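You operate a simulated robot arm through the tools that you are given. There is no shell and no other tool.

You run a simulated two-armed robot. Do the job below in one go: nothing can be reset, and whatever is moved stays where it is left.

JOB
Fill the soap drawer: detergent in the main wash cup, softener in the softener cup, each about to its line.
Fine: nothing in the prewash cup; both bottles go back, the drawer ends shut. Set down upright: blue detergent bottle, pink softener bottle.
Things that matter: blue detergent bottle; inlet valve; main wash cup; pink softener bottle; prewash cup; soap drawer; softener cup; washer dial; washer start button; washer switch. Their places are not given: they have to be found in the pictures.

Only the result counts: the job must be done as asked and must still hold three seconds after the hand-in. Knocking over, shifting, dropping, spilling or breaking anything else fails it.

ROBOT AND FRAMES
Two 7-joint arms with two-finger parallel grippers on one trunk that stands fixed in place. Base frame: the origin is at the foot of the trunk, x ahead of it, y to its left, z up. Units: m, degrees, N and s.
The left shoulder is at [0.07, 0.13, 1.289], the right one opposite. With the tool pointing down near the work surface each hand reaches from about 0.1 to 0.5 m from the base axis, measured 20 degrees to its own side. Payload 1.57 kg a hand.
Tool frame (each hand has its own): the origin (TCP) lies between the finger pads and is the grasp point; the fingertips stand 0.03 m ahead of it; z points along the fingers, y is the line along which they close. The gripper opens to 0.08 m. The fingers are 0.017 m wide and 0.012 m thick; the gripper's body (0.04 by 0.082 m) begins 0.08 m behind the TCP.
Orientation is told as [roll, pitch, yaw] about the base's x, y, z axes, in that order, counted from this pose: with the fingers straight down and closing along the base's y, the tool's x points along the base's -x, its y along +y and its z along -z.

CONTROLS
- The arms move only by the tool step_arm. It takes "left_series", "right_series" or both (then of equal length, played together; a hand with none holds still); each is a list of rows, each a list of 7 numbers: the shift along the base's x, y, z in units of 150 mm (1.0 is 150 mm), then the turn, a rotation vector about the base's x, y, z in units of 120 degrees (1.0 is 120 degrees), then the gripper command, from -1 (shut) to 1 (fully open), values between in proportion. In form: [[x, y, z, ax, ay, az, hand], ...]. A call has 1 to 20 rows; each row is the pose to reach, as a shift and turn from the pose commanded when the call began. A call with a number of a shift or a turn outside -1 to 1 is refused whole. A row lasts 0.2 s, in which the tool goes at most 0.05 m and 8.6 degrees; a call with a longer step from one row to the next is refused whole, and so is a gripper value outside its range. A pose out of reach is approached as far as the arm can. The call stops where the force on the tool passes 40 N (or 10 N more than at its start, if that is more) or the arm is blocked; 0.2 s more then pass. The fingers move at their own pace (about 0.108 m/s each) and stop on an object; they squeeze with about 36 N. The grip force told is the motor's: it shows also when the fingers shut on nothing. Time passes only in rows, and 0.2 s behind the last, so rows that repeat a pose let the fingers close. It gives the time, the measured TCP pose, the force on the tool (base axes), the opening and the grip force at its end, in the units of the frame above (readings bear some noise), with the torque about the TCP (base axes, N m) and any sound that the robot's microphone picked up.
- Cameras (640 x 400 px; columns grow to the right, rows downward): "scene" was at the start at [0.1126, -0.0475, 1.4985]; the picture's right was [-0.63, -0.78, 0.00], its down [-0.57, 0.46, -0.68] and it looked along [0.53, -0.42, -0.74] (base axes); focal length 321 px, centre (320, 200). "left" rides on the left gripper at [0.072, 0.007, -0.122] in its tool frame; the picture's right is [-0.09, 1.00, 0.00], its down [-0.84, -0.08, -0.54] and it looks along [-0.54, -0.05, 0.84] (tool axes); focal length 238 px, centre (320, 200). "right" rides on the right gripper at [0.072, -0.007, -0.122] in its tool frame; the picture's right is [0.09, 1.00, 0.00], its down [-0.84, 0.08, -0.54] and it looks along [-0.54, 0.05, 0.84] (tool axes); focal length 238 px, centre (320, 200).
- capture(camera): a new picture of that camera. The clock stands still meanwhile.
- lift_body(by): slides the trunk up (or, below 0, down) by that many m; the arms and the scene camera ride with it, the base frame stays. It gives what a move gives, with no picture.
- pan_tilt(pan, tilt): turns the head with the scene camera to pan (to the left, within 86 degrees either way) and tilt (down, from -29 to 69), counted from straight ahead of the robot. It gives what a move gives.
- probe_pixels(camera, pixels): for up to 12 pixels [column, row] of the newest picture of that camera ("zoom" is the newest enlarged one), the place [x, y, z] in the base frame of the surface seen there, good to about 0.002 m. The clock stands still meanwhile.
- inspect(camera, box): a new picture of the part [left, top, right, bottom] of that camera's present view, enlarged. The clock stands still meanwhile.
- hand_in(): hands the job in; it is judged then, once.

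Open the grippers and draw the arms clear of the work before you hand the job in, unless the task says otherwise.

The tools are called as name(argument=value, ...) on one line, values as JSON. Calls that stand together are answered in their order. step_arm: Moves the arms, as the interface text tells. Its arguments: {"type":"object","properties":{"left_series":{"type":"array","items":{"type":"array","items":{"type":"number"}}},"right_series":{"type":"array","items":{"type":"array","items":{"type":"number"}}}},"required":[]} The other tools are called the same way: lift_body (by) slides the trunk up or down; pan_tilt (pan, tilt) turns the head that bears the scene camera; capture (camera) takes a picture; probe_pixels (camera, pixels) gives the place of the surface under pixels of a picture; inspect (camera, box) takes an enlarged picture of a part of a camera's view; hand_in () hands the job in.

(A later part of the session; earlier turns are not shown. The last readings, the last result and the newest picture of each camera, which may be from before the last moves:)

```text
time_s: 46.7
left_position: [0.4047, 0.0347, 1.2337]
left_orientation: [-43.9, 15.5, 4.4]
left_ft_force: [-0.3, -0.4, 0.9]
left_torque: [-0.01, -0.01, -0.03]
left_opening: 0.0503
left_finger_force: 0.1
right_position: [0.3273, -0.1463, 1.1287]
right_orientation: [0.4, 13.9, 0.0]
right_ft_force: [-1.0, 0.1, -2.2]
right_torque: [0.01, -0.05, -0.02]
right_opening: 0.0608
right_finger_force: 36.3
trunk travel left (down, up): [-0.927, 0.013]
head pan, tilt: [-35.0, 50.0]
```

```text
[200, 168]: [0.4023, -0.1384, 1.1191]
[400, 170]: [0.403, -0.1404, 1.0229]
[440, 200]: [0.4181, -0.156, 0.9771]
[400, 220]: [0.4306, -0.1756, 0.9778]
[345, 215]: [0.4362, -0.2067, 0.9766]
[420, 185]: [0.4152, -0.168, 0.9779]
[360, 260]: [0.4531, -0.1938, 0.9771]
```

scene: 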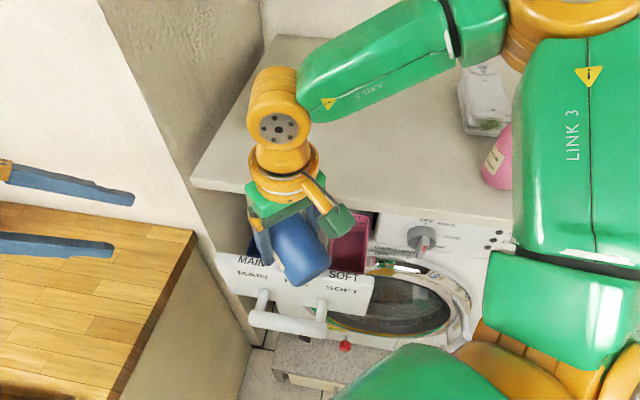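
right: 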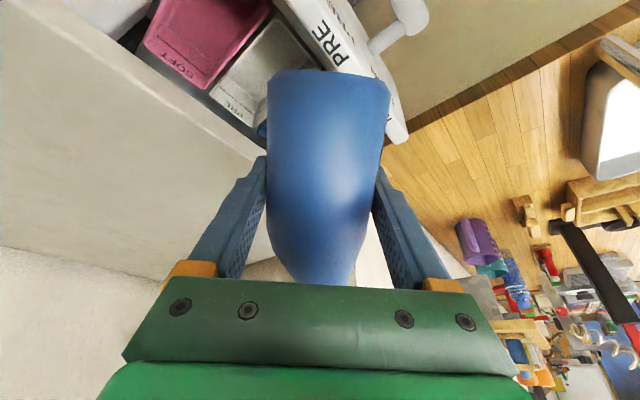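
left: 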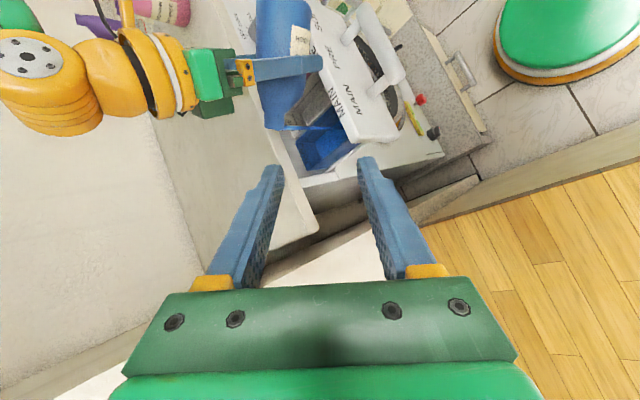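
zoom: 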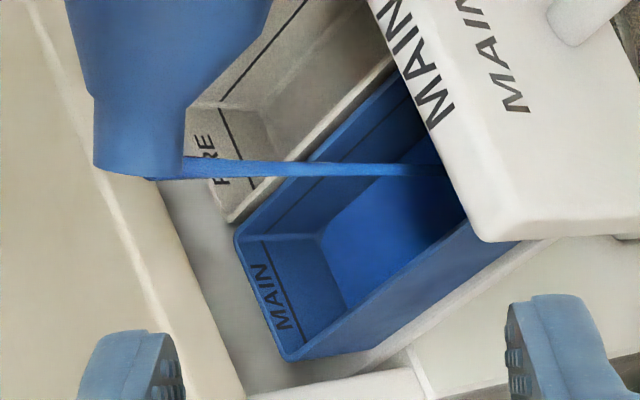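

The level rose about 1.5 mm in one second (floor 0.974 → 0.9775), with the line at 1.009. I tilt 6° more to speed up and hold a second.

step_arm(right_series=[[0, 0, 0, 0, 0.05, 0, -1], [0, 0, 0, 0, 0.05, 0, -1], [0, 0, 0, 0, 0.05, 0, -1], [0, 0, 0, 0, 0.05, 0, -1], [0, 0, 0, 0, 0.05, 0, -1]])

inspect(camera="left", box=[260, 90, 370, 180])

probe_pixels(camera="zoom", pixels=[[200, 168], [400, 170], [440, 200], [400, 220], [345, 215], [420, 185], [360, 260]])

```text
time_s: 47.9
left_position: [0.4047, 0.035, 1.2345]
left_orientation: [-43.9, 15.6, 4.5]
left_ft_force: [-0.1, 0.1, 0.1]
left_torque: [0.02, 0.0, 0.01]
left_opening: 0.0501
left_finger_force: 0.1
right_position: [0.3277, -0.149, 1.1285]
right_orientation: [0.4, 19.9, 0.0]
right_ft_force: [0.4, -0.3, -2.4]
right_torque: [0.01, 0.0, -0.03]
right_opening: 0.0611
right_finger_force: 36.2
trunk travel left (down, up): [-0.927, 0.013]
head pan, tilt: [-35.0, 50.0]
```

```text
4.44 times, centred on (315, 135) of left
```

zoom: 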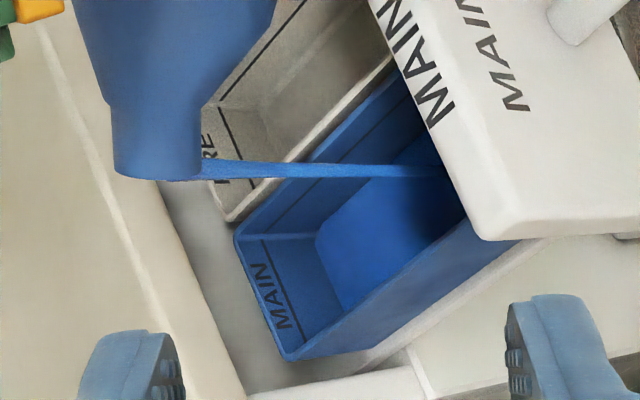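

```text
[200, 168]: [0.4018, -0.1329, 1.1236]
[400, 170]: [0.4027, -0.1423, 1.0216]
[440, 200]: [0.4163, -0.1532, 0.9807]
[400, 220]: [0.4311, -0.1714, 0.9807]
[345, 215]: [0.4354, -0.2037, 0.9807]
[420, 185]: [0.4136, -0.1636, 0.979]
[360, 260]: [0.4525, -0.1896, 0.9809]
```

Level now 0.9807 (about 2.7 mm/s), the stream still landing cleanly. I tilt 5° more and hold about two seconds.

step_arm(right_series=[[0.003, 0, 0, 0, 0.042, 0, -1], [0.003, 0, 0, 0, 0.042, 0, -1], [0.003, 0, 0, 0, 0.042, 0, -1], [0.003, 0, 0, 0, 0.042, 0, -1], [0.003, 0, 0, 0, 0.042, 0, -1], [0.003, 0, 0, 0, 0.042, 0, -1], [0.003, 0, 0, 0, 0.042, 0, -1], [0.003, 0, 0, 0, 0.042, 0, -1]])

inspect(camera="left", box=[260, 90, 370, 180])

probe_pixels(camera="zoom", pixels=[[210, 168], [400, 170], [440, 200], [400, 220], [345, 215], [420, 185], [360, 260]])

```text
time_s: 49.7
left_position: [0.4044, 0.0358, 1.233]
left_orientation: [-44.0, 15.6, 4.3]
left_ft_force: [0.7, -0.5, -0.2]
left_torque: [-0.01, 0.03, -0.02]
left_opening: 0.05
left_finger_force: 0.0
right_position: [0.3186, -0.1571, 1.1323]
right_orientation: [0.4, 25.0, 0.0]
right_ft_force: [-0.3, -0.1, -1.7]
right_torque: [0.01, -0.05, 0.0]
right_opening: 0.0609
right_finger_force: 35.8
right hand out of reach, approached as far as the arm can: row 1, 2, 3, 4, 5, 6, 7, 8
trunk travel left (down, up): [-0.927, 0.013]
head pan, tilt: [-35.0, 50.0]
```

```text
4.44 times, centred on (315, 135) of left
```

zoom: 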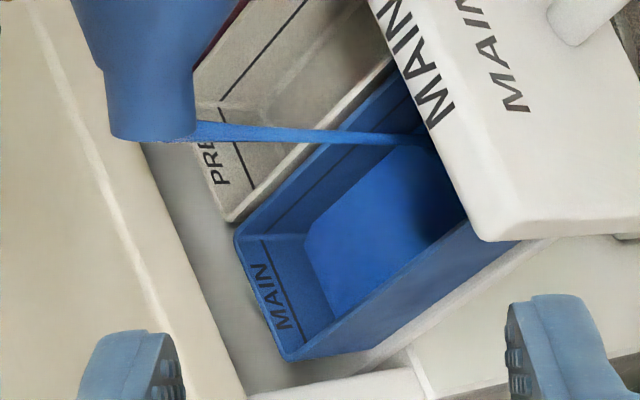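

```text
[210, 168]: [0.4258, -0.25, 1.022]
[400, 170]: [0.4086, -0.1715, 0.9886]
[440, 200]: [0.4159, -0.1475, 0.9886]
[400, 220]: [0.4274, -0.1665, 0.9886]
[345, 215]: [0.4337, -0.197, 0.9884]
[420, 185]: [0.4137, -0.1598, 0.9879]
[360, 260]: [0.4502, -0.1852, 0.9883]
```

The level reached 0.9885, but the arm hit a reach limit and drifted about 1 cm toward the prewash side. I probe the stream's landing line at once.

probe_pixels(camera="zoom", pixels=[[210, 130], [250, 132], [300, 135], [350, 138], [400, 140], [415, 141], [425, 142]])

```text
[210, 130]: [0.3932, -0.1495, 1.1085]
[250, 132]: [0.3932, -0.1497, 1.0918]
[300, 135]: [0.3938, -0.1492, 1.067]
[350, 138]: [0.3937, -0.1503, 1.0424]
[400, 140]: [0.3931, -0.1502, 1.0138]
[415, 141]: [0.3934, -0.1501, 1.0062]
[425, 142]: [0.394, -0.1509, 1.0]
```

The stream falls at (0.3935,−0.150), still about 11 mm inside the main cup. Holding the present pose can't drift further, so I hold for 1.6 s and re-check.

step_arm(right_series=[[0, 0, 0, 0, 0, 0, -1], [0, 0, 0, 0, 0, 0, -1], [0, 0, 0, 0, 0, 0, -1], [0, 0, 0, 0, 0, 0, -1], [0, 0, 0, 0, 0, 0, -1], [0, 0, 0, 0, 0, 0, -1], [0, 0, 0, 0, 0, 0, -1]])

inspect(camera="left", box=[260, 90, 370, 180])

probe_pixels(camera="zoom", pixels=[[250, 132], [400, 140], [400, 170], [440, 200], [400, 220], [345, 215], [360, 260]])

```text
time_s: 51.3
left_position: [0.4038, 0.0343, 1.233]
left_orientation: [-44.0, 15.5, 4.4]
left_ft_force: [0.0, -0.5, 0.3]
left_torque: [-0.02, 0.0, -0.02]
left_opening: 0.0497
left_finger_force: 0.1
right_position: [0.3182, -0.1575, 1.1322]
right_orientation: [0.5, 25.0, 0.0]
right_ft_force: [0.2, -0.3, -2.5]
right_torque: [0.02, -0.01, 0.03]
right_opening: 0.061
right_finger_force: 36.3
trunk travel left (down, up): [-0.927, 0.013]
head pan, tilt: [-35.0, 50.0]
```

```text
4.44 times, centred on (315, 135) of left
```

zoom: 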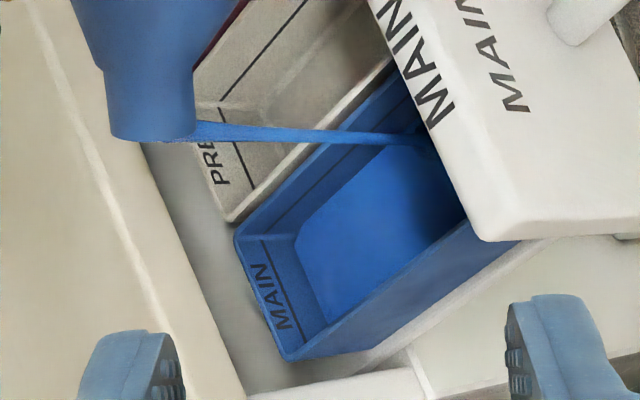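

```text
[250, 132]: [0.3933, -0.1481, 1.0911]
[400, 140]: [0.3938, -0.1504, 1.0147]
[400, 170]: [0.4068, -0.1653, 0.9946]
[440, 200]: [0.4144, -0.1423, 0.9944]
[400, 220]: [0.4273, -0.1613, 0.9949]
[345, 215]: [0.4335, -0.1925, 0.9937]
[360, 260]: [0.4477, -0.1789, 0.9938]
```

Level 0.994, rising about 3.6 mm/s, and the prewash cup stays dry. I hold 2.4 s more, then check again near the line at 1.009.

step_arm(right_series=[[0, 0, 0, 0, 0, 0, -1], [0, 0, 0, 0, 0, 0, -1], [0, 0, 0, 0, 0, 0, -1], [0, 0, 0, 0, 0, 0, -1], [0, 0, 0, 0, 0, 0, -1], [0, 0, 0, 0, 0, 0, -1], [0, 0, 0, 0, 0, 0, -1], [0, 0, 0, 0, 0, 0, -1], [0, 0, 0, 0, 0, 0, -1], [0, 0, 0, 0, 0, 0, -1], [0, 0, 0, 0, 0, 0, -1]])

inspect(camera="left", box=[260, 90, 370, 180])

probe_pixels(camera="zoom", pixels=[[250, 132], [400, 140], [400, 170], [440, 200], [400, 220], [345, 215], [360, 260], [265, 290], [275, 265]])

```text
time_s: 53.7
left_position: [0.4045, 0.0356, 1.2322]
left_orientation: [-44.0, 15.5, 4.4]
left_ft_force: [-0.6, -0.7, -0.3]
left_torque: [-0.03, -0.01, -0.01]
left_opening: 0.0499
left_finger_force: 0.1
right_position: [0.3186, -0.1568, 1.1311]
right_orientation: [0.4, 25.1, 0.0]
right_ft_force: [0.4, -0.4, -1.2]
right_torque: [-0.01, 0.02, 0.01]
right_opening: 0.0608
right_finger_force: 35.9
trunk travel left (down, up): [-0.927, 0.013]
head pan, tilt: [-35.0, 50.0]
```

```text
4.44 times, centred on (315, 135) of left
```

zoom: 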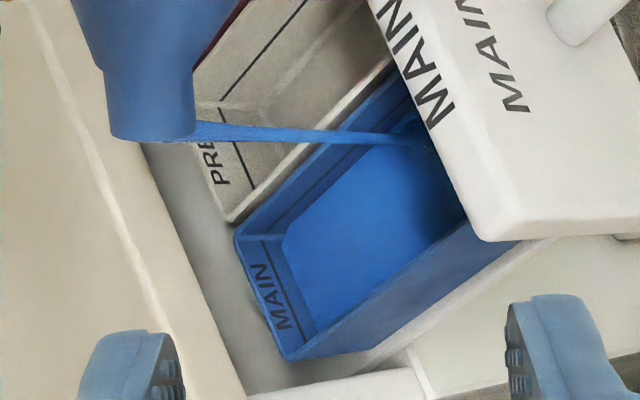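

```text
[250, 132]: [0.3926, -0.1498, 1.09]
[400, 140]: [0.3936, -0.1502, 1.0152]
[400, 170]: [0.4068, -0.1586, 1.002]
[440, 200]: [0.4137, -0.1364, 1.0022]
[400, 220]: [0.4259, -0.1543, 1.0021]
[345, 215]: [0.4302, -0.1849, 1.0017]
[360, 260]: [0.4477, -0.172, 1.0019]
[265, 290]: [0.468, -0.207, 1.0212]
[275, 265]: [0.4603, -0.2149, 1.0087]
```

Level 1.002, rising about 3.2 mm/s, with the line at about 1.009. I hold seven more rows and then tilt back 28° in the same call, keeping the mouth over the main cup.

step_arm(right_series=[[0, 0, 0, 0, 0, 0, -1], [0, 0, 0, 0, 0, 0, -1], [0, 0, 0, 0, 0, 0, -1], [0, 0, 0, 0, 0, 0, -1], [0, 0, 0, 0, 0, 0, -1], [0, 0, 0, 0, 0, 0, -1], [0, 0, 0, 0, 0, 0, -1], [0, 0, 0, 0, -0.065, 0, -1], [0.01, 0, 0, 0, -0.13, 0, -1], [0.025, 0, 0.02, 0, -0.195, 0, -1], [0.04, 0, 0.04, 0, -0.26, 0, -1]])

inspect(camera="left", box=[260, 90, 370, 180])

probe_pixels(camera="zoom", pixels=[[400, 170], [440, 200], [400, 220], [345, 215], [360, 260], [320, 260], [275, 265], [285, 290]])

```text
time_s: 56.1
left_position: [0.4042, 0.036, 1.2337]
left_orientation: [-44.0, 15.5, 4.4]
left_ft_force: [0.5, -0.2, 0.8]
left_torque: [-0.01, -0.02, 0.01]
left_opening: 0.0502
left_finger_force: 0.1
right_position: [0.3236, -0.156, 1.1386]
right_orientation: [0.4, -6.3, 0.0]
right_ft_force: [-0.1, -0.7, -1.2]
right_torque: [0.01, 0.0, -0.01]
right_opening: 0.0608
right_finger_force: 36.3
trunk travel left (down, up): [-0.927, 0.013]
head pan, tilt: [-35.0, 50.0]
```

```text
4.44 times, centred on (315, 135) of left
```

zoom: 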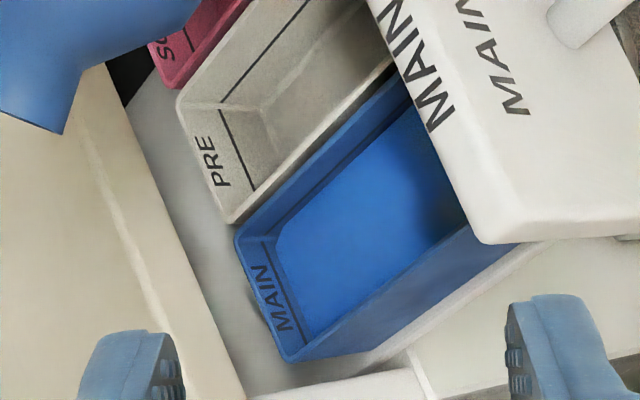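

```text
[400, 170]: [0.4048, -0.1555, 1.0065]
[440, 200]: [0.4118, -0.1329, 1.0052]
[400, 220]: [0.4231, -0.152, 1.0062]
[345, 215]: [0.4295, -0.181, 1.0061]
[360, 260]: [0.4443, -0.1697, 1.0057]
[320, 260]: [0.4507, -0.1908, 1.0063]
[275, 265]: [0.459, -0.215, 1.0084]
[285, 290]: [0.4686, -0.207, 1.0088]
```

The level is 1.006, about 2.5 mm short of the line (1.0088), and no stream runs now. I top up with a short re-tilt: ramp up, hold two rows, ramp back.

step_arm(right_series=[[-0.015, 0, -0.02, 0, 0.065, 0, -1], [-0.03, 0, -0.04, 0, 0.13, 0, -1], [-0.04, 0, -0.04, 0, 0.195, 0, -1], [-0.04, 0, -0.04, 0, 0.25, 0, -1], [-0.04, 0, -0.04, 0, 0.25, 0, -1], [-0.04, 0, -0.04, 0, 0.25, 0, -1], [-0.04, 0, -0.04, 0, 0.195, 0, -1], [-0.03, 0, -0.04, 0, 0.13, 0, -1], [-0.015, 0, -0.02, 0, 0.065, 0, -1], [0, 0, 0, 0, 0, 0, -1]])

inspect(camera="left", box=[260, 90, 370, 180])

probe_pixels(camera="zoom", pixels=[[400, 170], [440, 200], [400, 220], [345, 215], [360, 260], [320, 260], [275, 265], [285, 290]])

```text
time_s: 58.3
left_position: [0.4027, 0.0365, 1.2334]
left_orientation: [-44.1, 15.5, 4.5]
left_ft_force: [-0.9, -0.2, 0.5]
left_torque: [-0.02, -0.01, -0.04]
left_opening: 0.0503
left_finger_force: 0.1
right_position: [0.3233, -0.1568, 1.1391]
right_orientation: [0.4, -6.3, -0.1]
right_ft_force: [0.4, 0.5, -2.4]
right_torque: [0.02, -0.01, -0.04]
right_opening: 0.0607
right_finger_force: 36.1
trunk travel left (down, up): [-0.927, 0.013]
head pan, tilt: [-35.0, 50.0]
```

```text
4.44 times, centred on (315, 135) of left
```

zoom: 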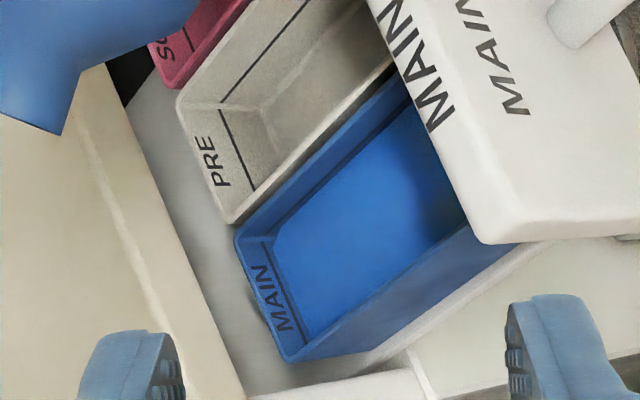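

```text
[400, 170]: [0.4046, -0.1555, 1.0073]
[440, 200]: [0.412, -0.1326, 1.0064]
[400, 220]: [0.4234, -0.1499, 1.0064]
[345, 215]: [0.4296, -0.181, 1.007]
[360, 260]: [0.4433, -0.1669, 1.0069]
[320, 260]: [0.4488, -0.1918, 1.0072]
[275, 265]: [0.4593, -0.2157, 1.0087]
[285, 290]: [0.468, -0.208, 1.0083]
```

Now about 1.007 against the line's 1.0086. One more short top-up of the same kind with three hold rows should bring it to the line.

step_arm(right_series=[[-0.015, 0, -0.02, 0, 0.065, 0, -1], [-0.03, 0, -0.04, 0, 0.13, 0, -1], [-0.04, 0, -0.04, 0, 0.195, 0, -1], [-0.04, 0, -0.04, 0, 0.25, 0, -1], [-0.04, 0, -0.04, 0, 0.25, 0, -1], [-0.04, 0, -0.04, 0, 0.25, 0, -1], [-0.04, 0, -0.04, 0, 0.25, 0, -1], [-0.04, 0, -0.04, 0, 0.195, 0, -1], [-0.03, 0, -0.04, 0, 0.13, 0, -1], [-0.015, 0, -0.02, 0, 0.065, 0, -1], [0, 0, 0, 0, 0, 0, -1]])

inspect(camera="left", box=[260, 90, 370, 180])

probe_pixels(camera="zoom", pixels=[[400, 170], [440, 200], [400, 220], [345, 215], [360, 260], [320, 260], [275, 265], [285, 290], [320, 120], [300, 90]])

```text
time_s: 60.7
left_position: [0.4039, 0.037, 1.2329]
left_orientation: [-44.0, 15.6, 4.4]
left_ft_force: [-0.5, 0.3, 0.1]
left_torque: [0.01, -0.02, -0.03]
left_opening: 0.0499
left_finger_force: 0.1
right_position: [0.323, -0.1562, 1.1387]
right_orientation: [0.4, -6.3, 0.0]
right_ft_force: [-0.2, 0.2, -1.5]
right_torque: [-0.02, -0.01, 0.01]
right_opening: 0.0609
right_finger_force: 35.7
trunk travel left (down, up): [-0.927, 0.013]
head pan, tilt: [-35.0, 50.0]
```

```text
4.44 times, centred on (315, 135) of left
```

zoom: 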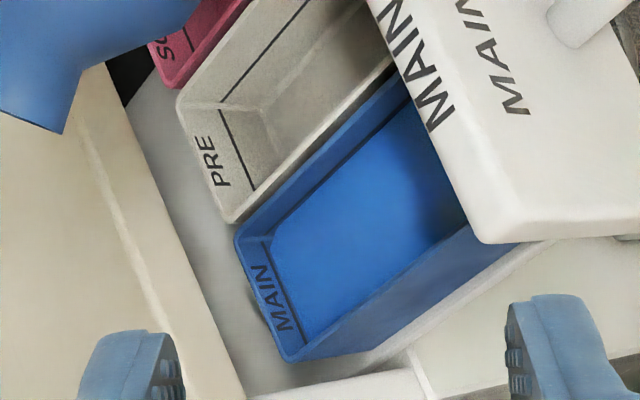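

```text
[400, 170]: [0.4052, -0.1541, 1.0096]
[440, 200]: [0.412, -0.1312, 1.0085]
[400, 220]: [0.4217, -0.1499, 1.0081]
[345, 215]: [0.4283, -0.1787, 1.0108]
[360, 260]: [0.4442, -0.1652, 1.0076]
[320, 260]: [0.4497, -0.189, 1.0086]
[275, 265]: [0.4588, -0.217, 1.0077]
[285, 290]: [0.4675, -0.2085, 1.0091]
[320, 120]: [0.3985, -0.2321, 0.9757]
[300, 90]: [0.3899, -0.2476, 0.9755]
```

The main cup is at its line (≈1.0085) and the prewash floor is still dry. I start bringing the blue bottle back: raise and un-tilt to 55°, then retrace toward (0.333,−0.229,1.29).

step_arm(right_series=[[0.053, 0.019, 0.113, 0, -0.046, 0, -1], [0.107, 0.038, 0.227, 0, -0.093, 0, -1], [0.16, 0.057, 0.34, 0, -0.139, 0, -1], [0.137, -0.08, 0.507, 0, -0.17, 0, -1], [0.113, -0.216, 0.673, 0, -0.2, 0, -1], [0.09, -0.352, 0.84, 0, -0.222, 0, -1], [0.065, -0.487, 1.0, 0, -0.222, 0, -1], [0.065, -0.487, 1.0, 0, -0.222, 0, -1]])

capture(camera="scene")

```text
time_s: 62.5
left_position: [0.4042, 0.0355, 1.2335]
left_orientation: [-44.0, 15.5, 4.4]
left_ft_force: [-0.6, -0.3, -0.3]
left_torque: [-0.01, -0.03, -0.02]
left_opening: 0.0498
left_finger_force: 0.1
right_position: [0.3345, -0.2285, 1.2885]
right_orientation: [0.4, -32.8, 0.0]
right_ft_force: [0.6, -0.1, -3.1]
right_torque: [0.01, -0.01, 0.0]
right_opening: 0.0609
right_finger_force: 35.5
trunk travel left (down, up): [-0.927, 0.013]
head pan, tilt: [-35.0, 50.0]
```

```text
taken
```

scene: 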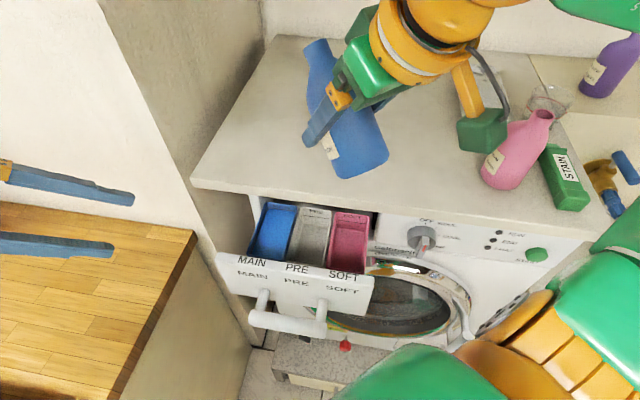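

The main cup is visibly filled and nothing else is wet. I continue retracing: back to (0.30,−0.358,1.32) with yaw −18°, then un-tilt to upright.

step_arm(right_series=[[-0.05, -0.217, 0.05, 0, 0, -0.0375, -1], [-0.1, -0.433, 0.1, 0, 0, -0.075, -1], [-0.15, -0.65, 0.15, 0, 0, -0.1125, -1], [-0.21, -0.867, 0.2, 0, 0, -0.15, -1], [-0.21, -0.867, 0.2, 0, 0, -0.15, -1]])

step_arm(right_series=[[0.031, -0.056, -0.04, -0.019, -0.06, 0, -1], [0.062, -0.111, -0.08, -0.039, -0.119, 0, -1], [0.094, -0.167, -0.12, -0.058, -0.179, 0, -1], [0.125, -0.222, -0.16, -0.077, -0.238, 0, -1], [0.156, -0.278, -0.2, -0.097, -0.298, 0, -1], [0.187, -0.333, -0.24, -0.116, -0.357, 0, -1], [0.187, -0.333, -0.24, -0.116, -0.357, 0, -1]])

capture(camera="scene")

```text
time_s: 63.7
left_position: [0.4035, 0.0357, 1.2336]
left_orientation: [-44.0, 15.5, 4.4]
left_ft_force: [0.3, 0.2, -0.3]
left_torque: [0.03, 0.02, 0.04]
left_opening: 0.0501
left_finger_force: 0.1
right_position: [0.3019, -0.3607, 1.3185]
right_orientation: [0.6, -32.8, -18.0]
right_ft_force: [-0.2, 0.2, -1.2]
right_torque: [-0.01, -0.02, 0.0]
right_opening: 0.0606
right_finger_force: 36.6
trunk travel left (down, up): [-0.927, 0.013]
head pan, tilt: [-35.0, 50.0]
```

```text
time_s: 65.3
left_position: [0.4041, 0.0357, 1.2336]
left_orientation: [-44.0, 15.4, 4.4]
left_ft_force: [-0.3, 0.0, -0.2]
left_torque: [0.01, 0.0, 0.02]
left_opening: 0.05
left_finger_force: 0.1
right_position: [0.3307, -0.4128, 1.2833]
right_orientation: [1.1, -77.9, -18.4]
right_ft_force: [0.0, -0.7, -1.9]
right_torque: [-0.01, 0.0, -0.01]
right_opening: 0.0609
right_finger_force: 36.2
right hand out of reach, approached as far as the arm can: row 2
trunk travel left (down, up): [-0.927, 0.013]
head pan, tilt: [-35.0, 50.0]
```

```text
taken
```

scene: 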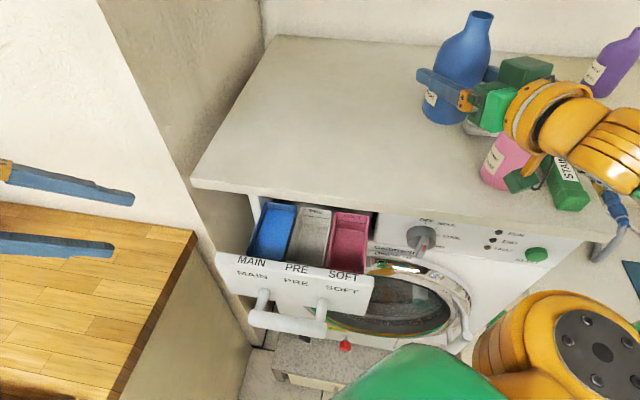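

The bottle is upright over its old spot, at (0.331,−0.413,1.283). I correct the horizontal position and lower to about 2 cm above the washer top.

step_arm(right_series=[[-0.012, -0.037, -0.15, -0.003, 0, 0.003, -1], [-0.025, -0.075, -0.3, -0.007, 0, 0.003, -1], [-0.025, -0.075, -0.45, -0.007, 0, 0.003, -1], [-0.025, -0.075, -0.6, -0.007, 0, 0.003, -1], [-0.025, -0.075, -0.6, -0.007, 0, 0.003, -1]])

capture(camera="right")

inspect(camera="scene", box=[380, 10, 640, 230])

```text
time_s: 66.5
left_position: [0.4039, 0.0351, 1.2326]
left_orientation: [-44.1, 15.4, 4.5]
left_ft_force: [0.2, 0.5, 0.7]
left_torque: [0.01, 0.04, -0.04]
left_opening: 0.0499
left_finger_force: 0.0
right_position: [0.3261, -0.4227, 1.1953]
right_orientation: [-3.3, -78.1, -14.0]
right_ft_force: [-0.4, 0.3, -2.2]
right_torque: [-0.01, 0.0, 0.0]
right_opening: 0.0611
right_finger_force: 36.3
trunk travel left (down, up): [-0.927, 0.013]
head pan, tilt: [-35.0, 50.0]
```

```text
taken
```

right: 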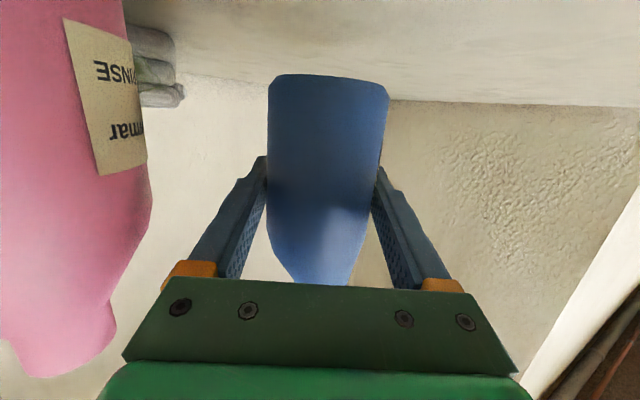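

```text
1.82 times, centred on (510, 120) of scene
```

zoom: 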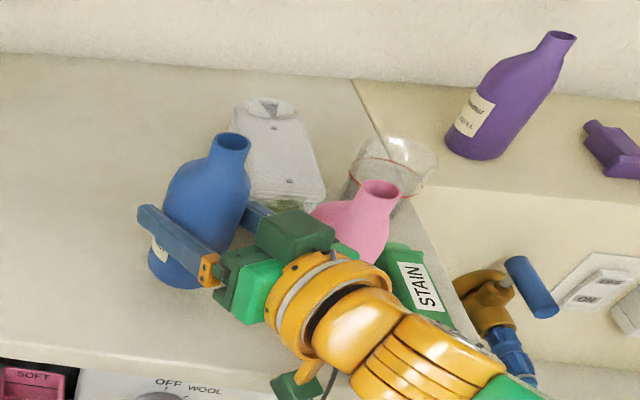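

The bottle is about 2.5 cm above the top and nearly upright. I undo the small roll correction (it overcompensated) and lower until the base touches.

step_arm(right_series=[[0.003, -0.004, -0.05, 0.004, 0, -0.002, -1], [0.006, -0.008, -0.1, 0.007, 0, -0.003, -1], [0.006, -0.008, -0.14, 0.007, 0, -0.003, -1], [0.006, -0.008, -0.165, 0.007, 0, -0.003, -1], [0.006, -0.008, -0.165, 0.007, 0, -0.003, -1]])

```text
time_s: 67.7
left_position: [0.4029, 0.0354, 1.233]
left_orientation: [-44.0, 15.6, 4.4]
left_ft_force: [-0.5, 0.6, -0.4]
left_torque: [0.0, -0.04, 0.01]
left_opening: 0.0499
left_finger_force: 0.0
right_position: [0.3267, -0.423, 1.1699]
right_orientation: [0.6, -77.7, -18.2]
right_ft_force: [0.8, 0.9, -1.9]
right_torque: [-0.05, -0.01, 0.02]
right_opening: 0.0608
right_finger_force: 35.2
trunk travel left (down, up): [-0.927, 0.013]
head pan, tilt: [-35.0, 50.0]
```

The TCP is back at its grasp height (1.1699) with the weight still mostly carried, so the base is about touching. I lower 1 mm more and open the gripper.

step_arm(right_series=[[0, 0, -0.007, 0, 0, 0, -1], [0, 0, -0.007, 0, 0, 0, -1], [0, 0, -0.007, 0, 0, 0, 0.6], [0, 0, -0.007, 0, 0, 0, 0.8], [0, 0, -0.007, 0, 0, 0, 1], [0, 0, -0.007, 0, 0, 0, 1]])

capture(camera="right")

inspect(camera="scene", box=[380, 10, 640, 230])

```text
time_s: 69.1
left_position: [0.4038, 0.0355, 1.2344]
left_orientation: [-44.0, 15.5, 4.5]
left_ft_force: [0.0, -0.4, 0.0]
left_torque: [-0.04, 0.03, 0.0]
left_opening: 0.05
left_finger_force: 0.1
right_position: [0.3279, -0.4222, 1.1682]
right_orientation: [0.6, -77.9, -18.2]
right_ft_force: [0.6, -0.3, -0.1]
right_torque: [0.0, 0.01, -0.02]
right_opening: 0.0801
right_finger_force: 0.0
trunk travel left (down, up): [-0.927, 0.013]
head pan, tilt: [-35.0, 50.0]
```

```text
taken
```

right: 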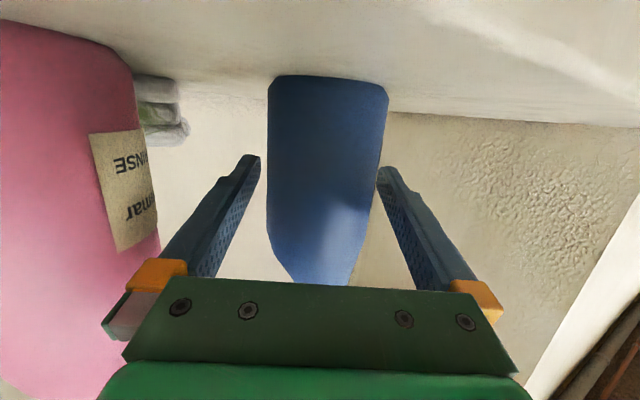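

```text
1.82 times, centred on (510, 120) of scene
```

zoom: 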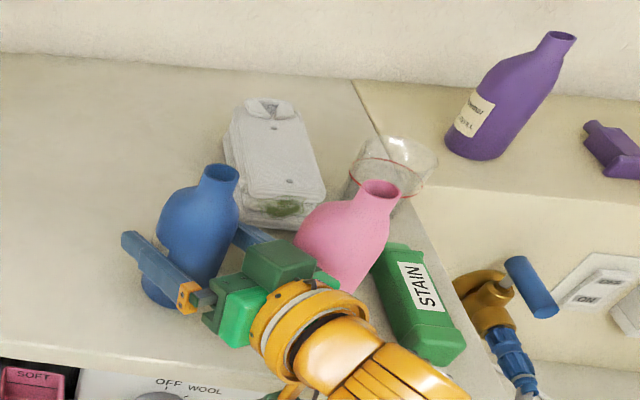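

The blue bottle stands released in its old spot. I raise the hand straight up, clear of the bottle's top.

step_arm(right_series=[[0, 0, 0.12, 0, 0, 0, 1], [0, 0, 0.3, 0, 0, 0, 1], [0, 0, 0.5, 0, 0, 0, 1], [0, 0, 0.7, 0, 0, 0, 1], [0, 0, 0.85, 0, 0, 0, 1]])

pan_tilt(pan=-50, tilt=45)

capture(camera="scene")

```text
time_s: 70.3
left_position: [0.4046, 0.0356, 1.2346]
left_orientation: [-44.1, 15.5, 4.3]
left_ft_force: [-0.2, -0.2, 0.4]
left_torque: [0.0, -0.04, 0.03]
left_opening: 0.0498
left_finger_force: 0.0
right_position: [0.3261, -0.4216, 1.2956]
right_orientation: [0.8, -77.9, -18.3]
right_ft_force: [0.4, 0.3, -0.5]
right_torque: [-0.03, 0.0, 0.04]
right_opening: 0.0798
right_finger_force: 0.0
trunk travel left (down, up): [-0.927, 0.013]
head pan, tilt: [-35.0, 50.0]
```

```text
time_s: 71.0
left_position: [0.4035, 0.0348, 1.2338]
left_orientation: [-44.1, 15.5, 4.4]
left_ft_force: [-0.5, -0.1, -0.5]
left_torque: [-0.03, 0.01, -0.02]
left_opening: 0.05
left_finger_force: 0.0
right_position: [0.3267, -0.4219, 1.2962]
right_orientation: [0.5, -77.9, -18.2]
right_ft_force: [0.2, 0.3, 0.5]
right_torque: [0.0, 0.02, -0.03]
right_opening: 0.0801
right_finger_force: 0.0
trunk travel left (down, up): [-0.927, 0.013]
head pan, tilt: [-50.0, 45.0]
```

```text
taken
```

scene: 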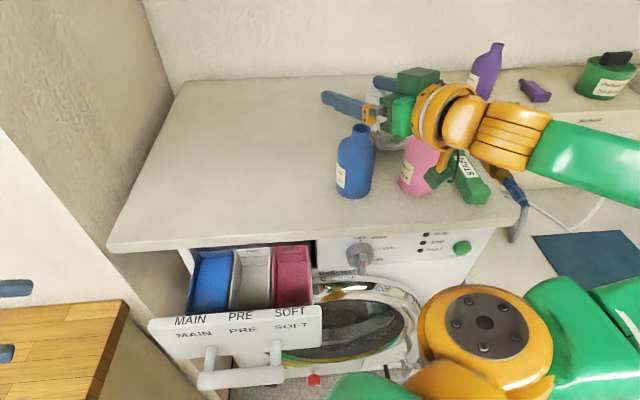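

Blue stands upright at (355,160). I shift the open hand over the pink bottle's center at z≈1.296 with yaw −30°.

step_arm(right_series=[[-0.13, -0.13, 0, 0, 0, -0.025, 1], [-0.26, -0.26, 0, 0, 0, -0.05, 1], [-0.39, -0.39, 0, 0, 0, -0.075, 1], [-0.52, -0.52, 0, 0, 0, -0.1, 1], [-0.52, -0.52, 0, 0, 0, -0.1, 1]])

capture(camera="right")

capture(camera="scene")

```text
time_s: 72.2
left_position: [0.404, 0.0356, 1.2342]
left_orientation: [-44.2, 15.6, 4.4]
left_ft_force: [-0.5, 0.3, -0.4]
left_torque: [-0.01, 0.03, 0.02]
left_opening: 0.0498
left_finger_force: 0.1
right_position: [0.2468, -0.5, 1.2974]
right_orientation: [0.8, -77.8, -30.3]
right_ft_force: [0.1, -0.3, -0.2]
right_torque: [0.02, 0.0, -0.01]
right_opening: 0.0802
right_finger_force: 0.0
trunk travel left (down, up): [-0.927, 0.013]
head pan, tilt: [-50.0, 45.0]
```

```text
taken
```

right: 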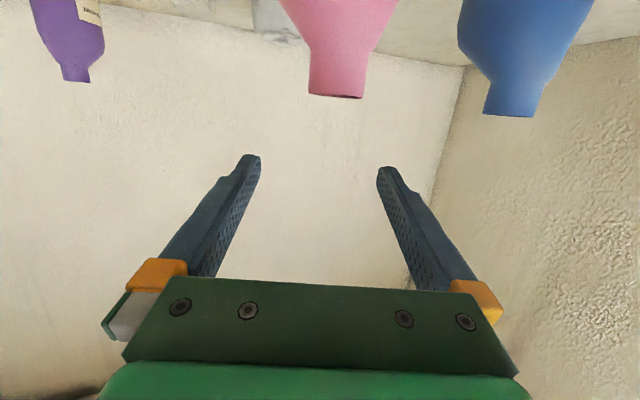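

```text
taken
```

scene: 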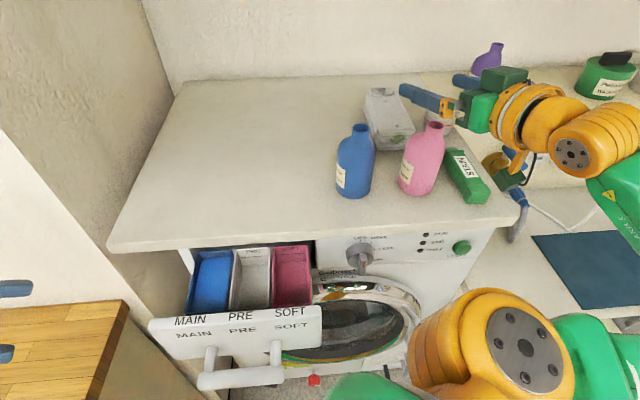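

The pink neck (337,80) is centered between the fingers. I descend 6.5 cm and check alignment at the shoulder.

step_arm(right_series=[[0, 0, -0.15, 0, 0, 0, 1], [0, 0, -0.3, 0, 0, 0, 1], [0, 0, -0.43, 0, 0, 0, 1], [0, 0, -0.43, 0, 0, 0, 1]])

capture(camera="right")

probe_pixels(camera="right", pixels=[[330, 60], [285, 60], [390, 60], [330, 120], [300, 30], [380, 30]])

```text
time_s: 73.2
left_position: [0.4042, 0.0367, 1.2338]
left_orientation: [-44.1, 15.5, 4.4]
left_ft_force: [-0.3, 0.4, -0.1]
left_torque: [0.03, -0.02, 0.02]
left_opening: 0.0501
left_finger_force: 0.1
right_position: [0.2634, -0.5126, 1.2411]
right_orientation: [0.6, -77.8, -30.2]
right_ft_force: [0.1, -0.6, -0.5]
right_torque: [-0.01, -0.01, 0.0]
right_opening: 0.08
right_finger_force: 0.2
right hand out of reach, approached as far as the arm can: row 2, 3, 4
trunk travel left (down, up): [-0.927, 0.013]
head pan, tilt: [-50.0, 45.0]
```

```text
taken
```

right: 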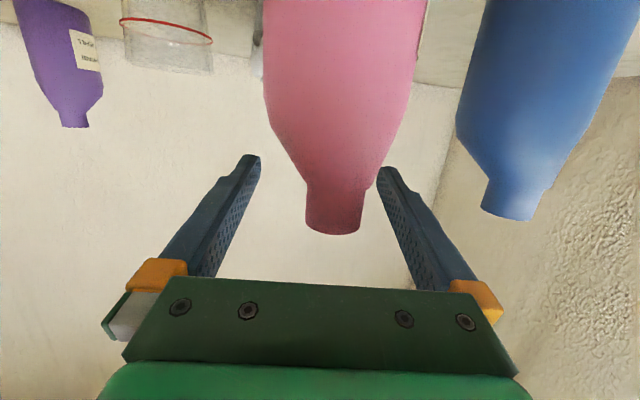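

```text
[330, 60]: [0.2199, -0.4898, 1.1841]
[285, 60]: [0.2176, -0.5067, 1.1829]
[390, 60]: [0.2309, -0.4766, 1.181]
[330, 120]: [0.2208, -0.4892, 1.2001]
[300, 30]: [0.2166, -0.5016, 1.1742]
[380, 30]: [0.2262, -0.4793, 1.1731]
```

The hand drifted forward again (reach limit at this yaw). I raise it, recenter, and turn the yaw to −50°, which puts the wrist where it worked for the blue bottle.

step_arm(right_series=[[-0.03, 0.03, 0.19, 0, 0, 0, 1], [-0.07, 0.06, 0.36, 0, 0, 0, 1], [-0.098, 0.085, 0.38, 0, 0, -0.056, 1], [-0.098, 0.085, 0.38, 0, 0, -0.111, 1], [-0.098, 0.085, 0.38, 0, 0, -0.167, 1], [-0.098, 0.085, 0.38, 0, 0, -0.167, 1]])

capture(camera="right")

```text
time_s: 74.7
left_position: [0.4043, 0.0366, 1.2346]
left_orientation: [-44.0, 15.5, 4.4]
left_ft_force: [-1.0, 0.4, 0.8]
left_torque: [-0.02, 0.02, 0.01]
left_opening: 0.0496
left_finger_force: 0.0
right_position: [0.2486, -0.4997, 1.2969]
right_orientation: [0.5, -77.8, -50.2]
right_ft_force: [0.3, 0.8, -0.1]
right_torque: [0.03, 0.0, 0.02]
right_opening: 0.0799
right_finger_force: 0.1
trunk travel left (down, up): [-0.927, 0.013]
head pan, tilt: [-50.0, 45.0]
```

```text
taken
```

right: 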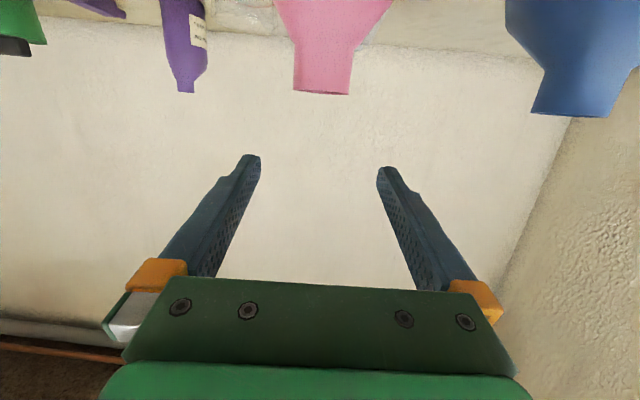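

The neck sits centered at (322,80) and the pose is in reach. I descend 6.5 cm again and check.

step_arm(right_series=[[0, 0, -0.15, 0, 0, 0, 1], [0, 0, -0.3, 0, 0, 0, 1], [0, 0, -0.43, 0, 0, 0, 1], [0, 0, -0.43, 0, 0, 0, 1]])

capture(camera="right")

capture(camera="scene")

```text
time_s: 75.7
left_position: [0.4033, 0.0361, 1.2338]
left_orientation: [-44.1, 15.5, 4.4]
left_ft_force: [0.0, 0.0, -0.3]
left_torque: [0.01, 0.01, 0.01]
left_opening: 0.0498
left_finger_force: 0.1
right_position: [0.2495, -0.505, 1.2308]
right_orientation: [0.7, -78.0, -50.2]
right_ft_force: [-0.2, 1.5, -0.1]
right_torque: [0.02, -0.01, -0.02]
right_opening: 0.0801
right_finger_force: 0.0
right hand out of reach, approached as far as the arm can: row 1, 2, 3, 4
trunk travel left (down, up): [-0.927, 0.013]
head pan, tilt: [-50.0, 45.0]
```

```text
taken
```

right: 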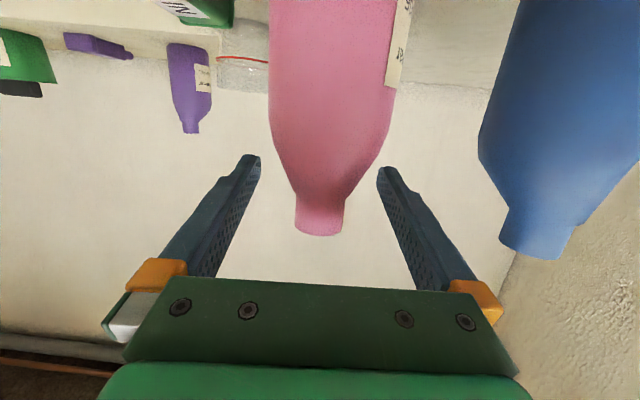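

```text
taken
```

scene: 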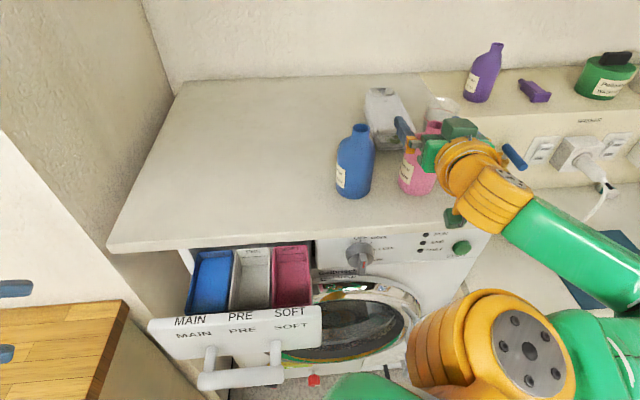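

Only 5 mm of drift, near the fold limit that eases lower down, and the body is centered (268–395 px). I yaw back 4° and descend to z≈1.17 while recentering.

step_arm(right_series=[[-0.001, 0.008, -0.08, 0, 0, 0.015, 1], [-0.003, 0.017, -0.18, 0, 0, 0.033, 1], [-0.005, 0.034, -0.3, 0, 0, 0.033, 1], [-0.005, 0.034, -0.407, 0, 0, 0.033, 1], [-0.005, 0.034, -0.407, 0, 0, 0.033, 1]])

capture(camera="right")

probe_pixels(camera="right", pixels=[[320, 200], [280, 180], [360, 180], [325, 130], [280, 130], [370, 130]])

```text
time_s: 76.8
left_position: [0.4031, 0.0352, 1.2339]
left_orientation: [-44.1, 15.5, 4.5]
left_ft_force: [0.0, 0.4, -0.1]
left_torque: [0.0, 0.01, -0.02]
left_opening: 0.0499
left_finger_force: 0.1
right_position: [0.2645, -0.5165, 1.1985]
right_orientation: [0.7, -77.7, -46.2]
right_ft_force: [0.4, -0.2, -0.1]
right_torque: [0.03, 0.01, 0.0]
right_opening: 0.0801
right_finger_force: 0.0
right hand out of reach, approached as far as the arm can: row 2, 3, 4, 5
trunk travel left (down, up): [-0.927, 0.013]
head pan, tilt: [-50.0, 45.0]
```

```text
taken
```

right: 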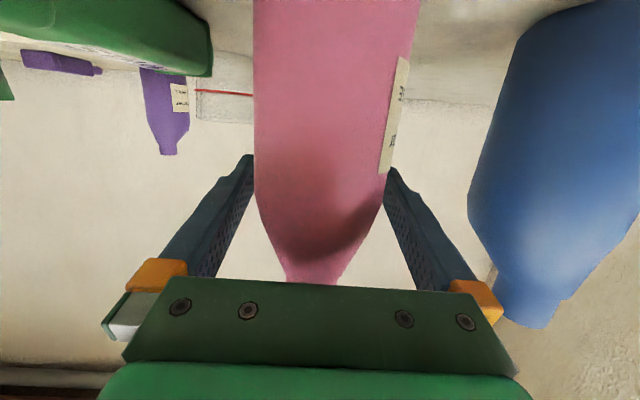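

```text
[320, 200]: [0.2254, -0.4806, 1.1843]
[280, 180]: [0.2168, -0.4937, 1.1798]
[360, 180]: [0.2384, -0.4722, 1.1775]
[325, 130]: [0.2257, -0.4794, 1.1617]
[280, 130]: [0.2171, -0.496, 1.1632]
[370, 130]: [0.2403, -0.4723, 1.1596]
```

The hand drifted forward by 2 cm again and stuck at z≈1.20, so I need to understand the limit. I take a head picture of the arm and probe the forearm and elbow.

pan_tilt(pan=-72, tilt=35)

capture(camera="scene")

```text
time_s: 77.7
left_position: [0.404, 0.0364, 1.2329]
left_orientation: [-44.1, 15.5, 4.4]
left_ft_force: [0.3, 0.3, -0.1]
left_torque: [0.01, -0.02, -0.04]
left_opening: 0.05
left_finger_force: 0.0
right_position: [0.2638, -0.5177, 1.1983]
right_orientation: [0.6, -77.7, -46.2]
right_ft_force: [0.4, -0.2, -0.5]
right_torque: [0.01, 0.06, -0.03]
right_opening: 0.0801
right_finger_force: 0.1
trunk travel left (down, up): [-0.927, 0.013]
head pan, tilt: [-72.0, 35.0]
```

```text
taken
```

scene: 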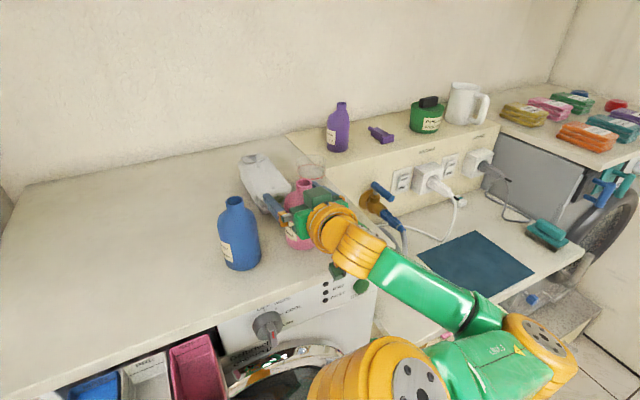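

The forearm runs from the elbow at (540,345) to the wrist at (350,245). I probe these points.

probe_pixels(camera="scene", pixels=[[545, 340], [490, 315], [420, 285], [360, 250], [335, 230], [480, 365], [415, 385], [340, 270], [300, 225], [295, 195]])

```text
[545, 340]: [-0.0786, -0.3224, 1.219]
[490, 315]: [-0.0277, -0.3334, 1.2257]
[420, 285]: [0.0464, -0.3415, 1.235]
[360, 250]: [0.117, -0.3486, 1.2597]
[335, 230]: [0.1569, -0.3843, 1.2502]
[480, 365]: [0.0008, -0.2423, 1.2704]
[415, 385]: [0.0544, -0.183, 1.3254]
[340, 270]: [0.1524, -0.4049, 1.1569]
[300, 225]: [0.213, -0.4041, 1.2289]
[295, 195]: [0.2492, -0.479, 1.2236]
```

The elbow sits far back at about (−0.08,−0.35,1.2), so the arm can't go lower here, while at z≈1.297 the same xy was reachable. I could lower the trunk instead of the arm, so I first look left to see whether the left arm would clear the tap.

pan_tilt(pan=40, tilt=40)

capture(camera="scene")

```text
time_s: 79.6
left_position: [0.4035, 0.0362, 1.2338]
left_orientation: [-44.1, 15.6, 4.4]
left_ft_force: [0.7, 0.8, 0.0]
left_torque: [0.0, 0.01, 0.01]
left_opening: 0.05
left_finger_force: 0.1
right_position: [0.2644, -0.516, 1.1983]
right_orientation: [0.7, -77.8, -46.2]
right_ft_force: [-0.2, -0.6, 0.0]
right_torque: [-0.01, -0.01, -0.02]
right_opening: 0.0799
right_finger_force: 0.1
trunk travel left (down, up): [-0.927, 0.013]
head pan, tilt: [40.0, 40.0]
```

```text
taken
```

scene: 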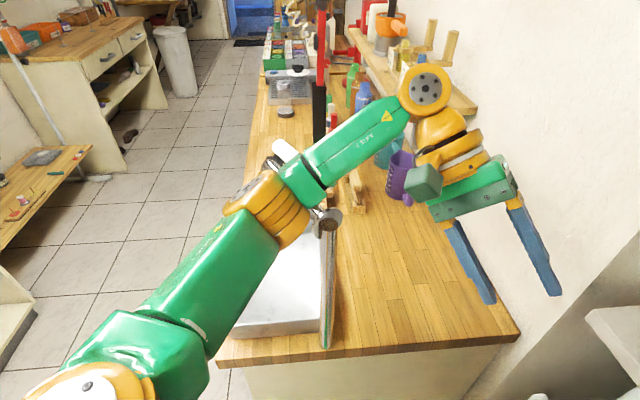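

The left elbow (275,205) hangs right over the tap (325,220). I probe their heights.

probe_pixels(camera="scene", pixels=[[275, 205], [250, 195], [340, 150], [425, 90], [325, 218], [335, 215], [332, 260], [330, 330], [285, 150], [270, 162], [318, 185], [300, 180]])

```text
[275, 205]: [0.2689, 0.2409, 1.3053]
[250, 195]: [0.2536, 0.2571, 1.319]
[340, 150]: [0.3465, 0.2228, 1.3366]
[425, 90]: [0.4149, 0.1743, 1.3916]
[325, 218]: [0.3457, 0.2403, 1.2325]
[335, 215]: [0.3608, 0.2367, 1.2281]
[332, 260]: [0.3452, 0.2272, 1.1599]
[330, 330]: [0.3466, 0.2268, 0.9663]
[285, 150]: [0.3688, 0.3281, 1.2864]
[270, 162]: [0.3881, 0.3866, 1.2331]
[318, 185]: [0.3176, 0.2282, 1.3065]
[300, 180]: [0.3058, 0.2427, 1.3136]
```

The left forearm's underside is only a few centimeters above the tap (top ≈1.235). I raise the left hand by 13 cm and bring the right hand back up above the pink bottle at the reachable pose.

step_arm(right_series=[[0, 0, 0.13, 0, 0, 0, 1], [0, 0, 0.3, 0, 0, 0, 1], [-0.04, 0.04, 0.45, 0, 0, -0.01, 1], [-0.08, 0.08, 0.58, 0, 0, -0.02, 1], [-0.106, 0.112, 0.657, 0, 0, -0.033, 1], [-0.106, 0.112, 0.657, 0, 0, -0.033, 1]], left_series=[[0, 0, 0.17, 0, 0, 0, 0.25], [0, 0, 0.34, 0, 0, 0, 0.25], [0, 0, 0.51, 0, 0, 0, 0.25], [0, 0, 0.69, 0, 0, 0, 0.25], [0, 0, 0.867, 0, 0, 0, 0.25], [0, 0, 0.867, 0, 0, 0, 0.25]])

capture(camera="scene")

capture(camera="right")

```text
time_s: 81.0
left_position: [0.402, 0.0346, 1.3641]
left_orientation: [-44.1, 15.3, 4.4]
left_ft_force: [1.0, 0.1, -0.1]
left_torque: [-0.01, -0.02, 0.03]
left_opening: 0.0501
left_finger_force: 0.0
right_position: [0.2488, -0.4979, 1.2985]
right_orientation: [0.6, -78.0, -50.3]
right_ft_force: [0.3, -0.7, 0.3]
right_torque: [0.02, 0.02, -0.03]
right_opening: 0.0801
right_finger_force: 0.1
trunk travel left (down, up): [-0.927, 0.013]
head pan, tilt: [40.0, 40.0]
```

```text
taken
```

scene: 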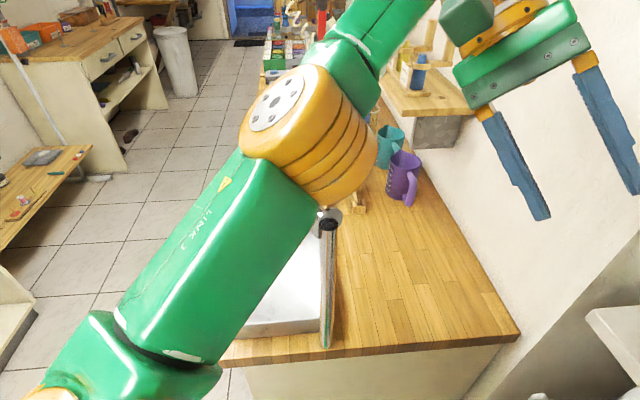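

```text
taken
```

right: 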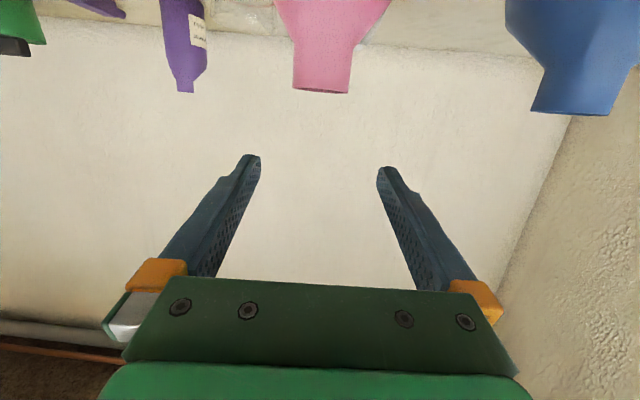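

The left elbow rose a lot. I probe its height above the tap.

probe_pixels(camera="scene", pixels=[[275, 105], [340, 180], [360, 160], [350, 40], [290, 200], [240, 240], [370, 120], [200, 320], [325, 215]])

```text
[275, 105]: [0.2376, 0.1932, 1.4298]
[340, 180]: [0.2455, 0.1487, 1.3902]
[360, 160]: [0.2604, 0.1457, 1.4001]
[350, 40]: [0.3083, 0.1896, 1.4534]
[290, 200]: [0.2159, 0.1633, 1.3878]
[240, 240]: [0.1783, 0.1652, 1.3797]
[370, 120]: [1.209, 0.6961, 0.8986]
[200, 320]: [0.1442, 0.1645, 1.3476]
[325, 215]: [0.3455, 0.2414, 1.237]
```

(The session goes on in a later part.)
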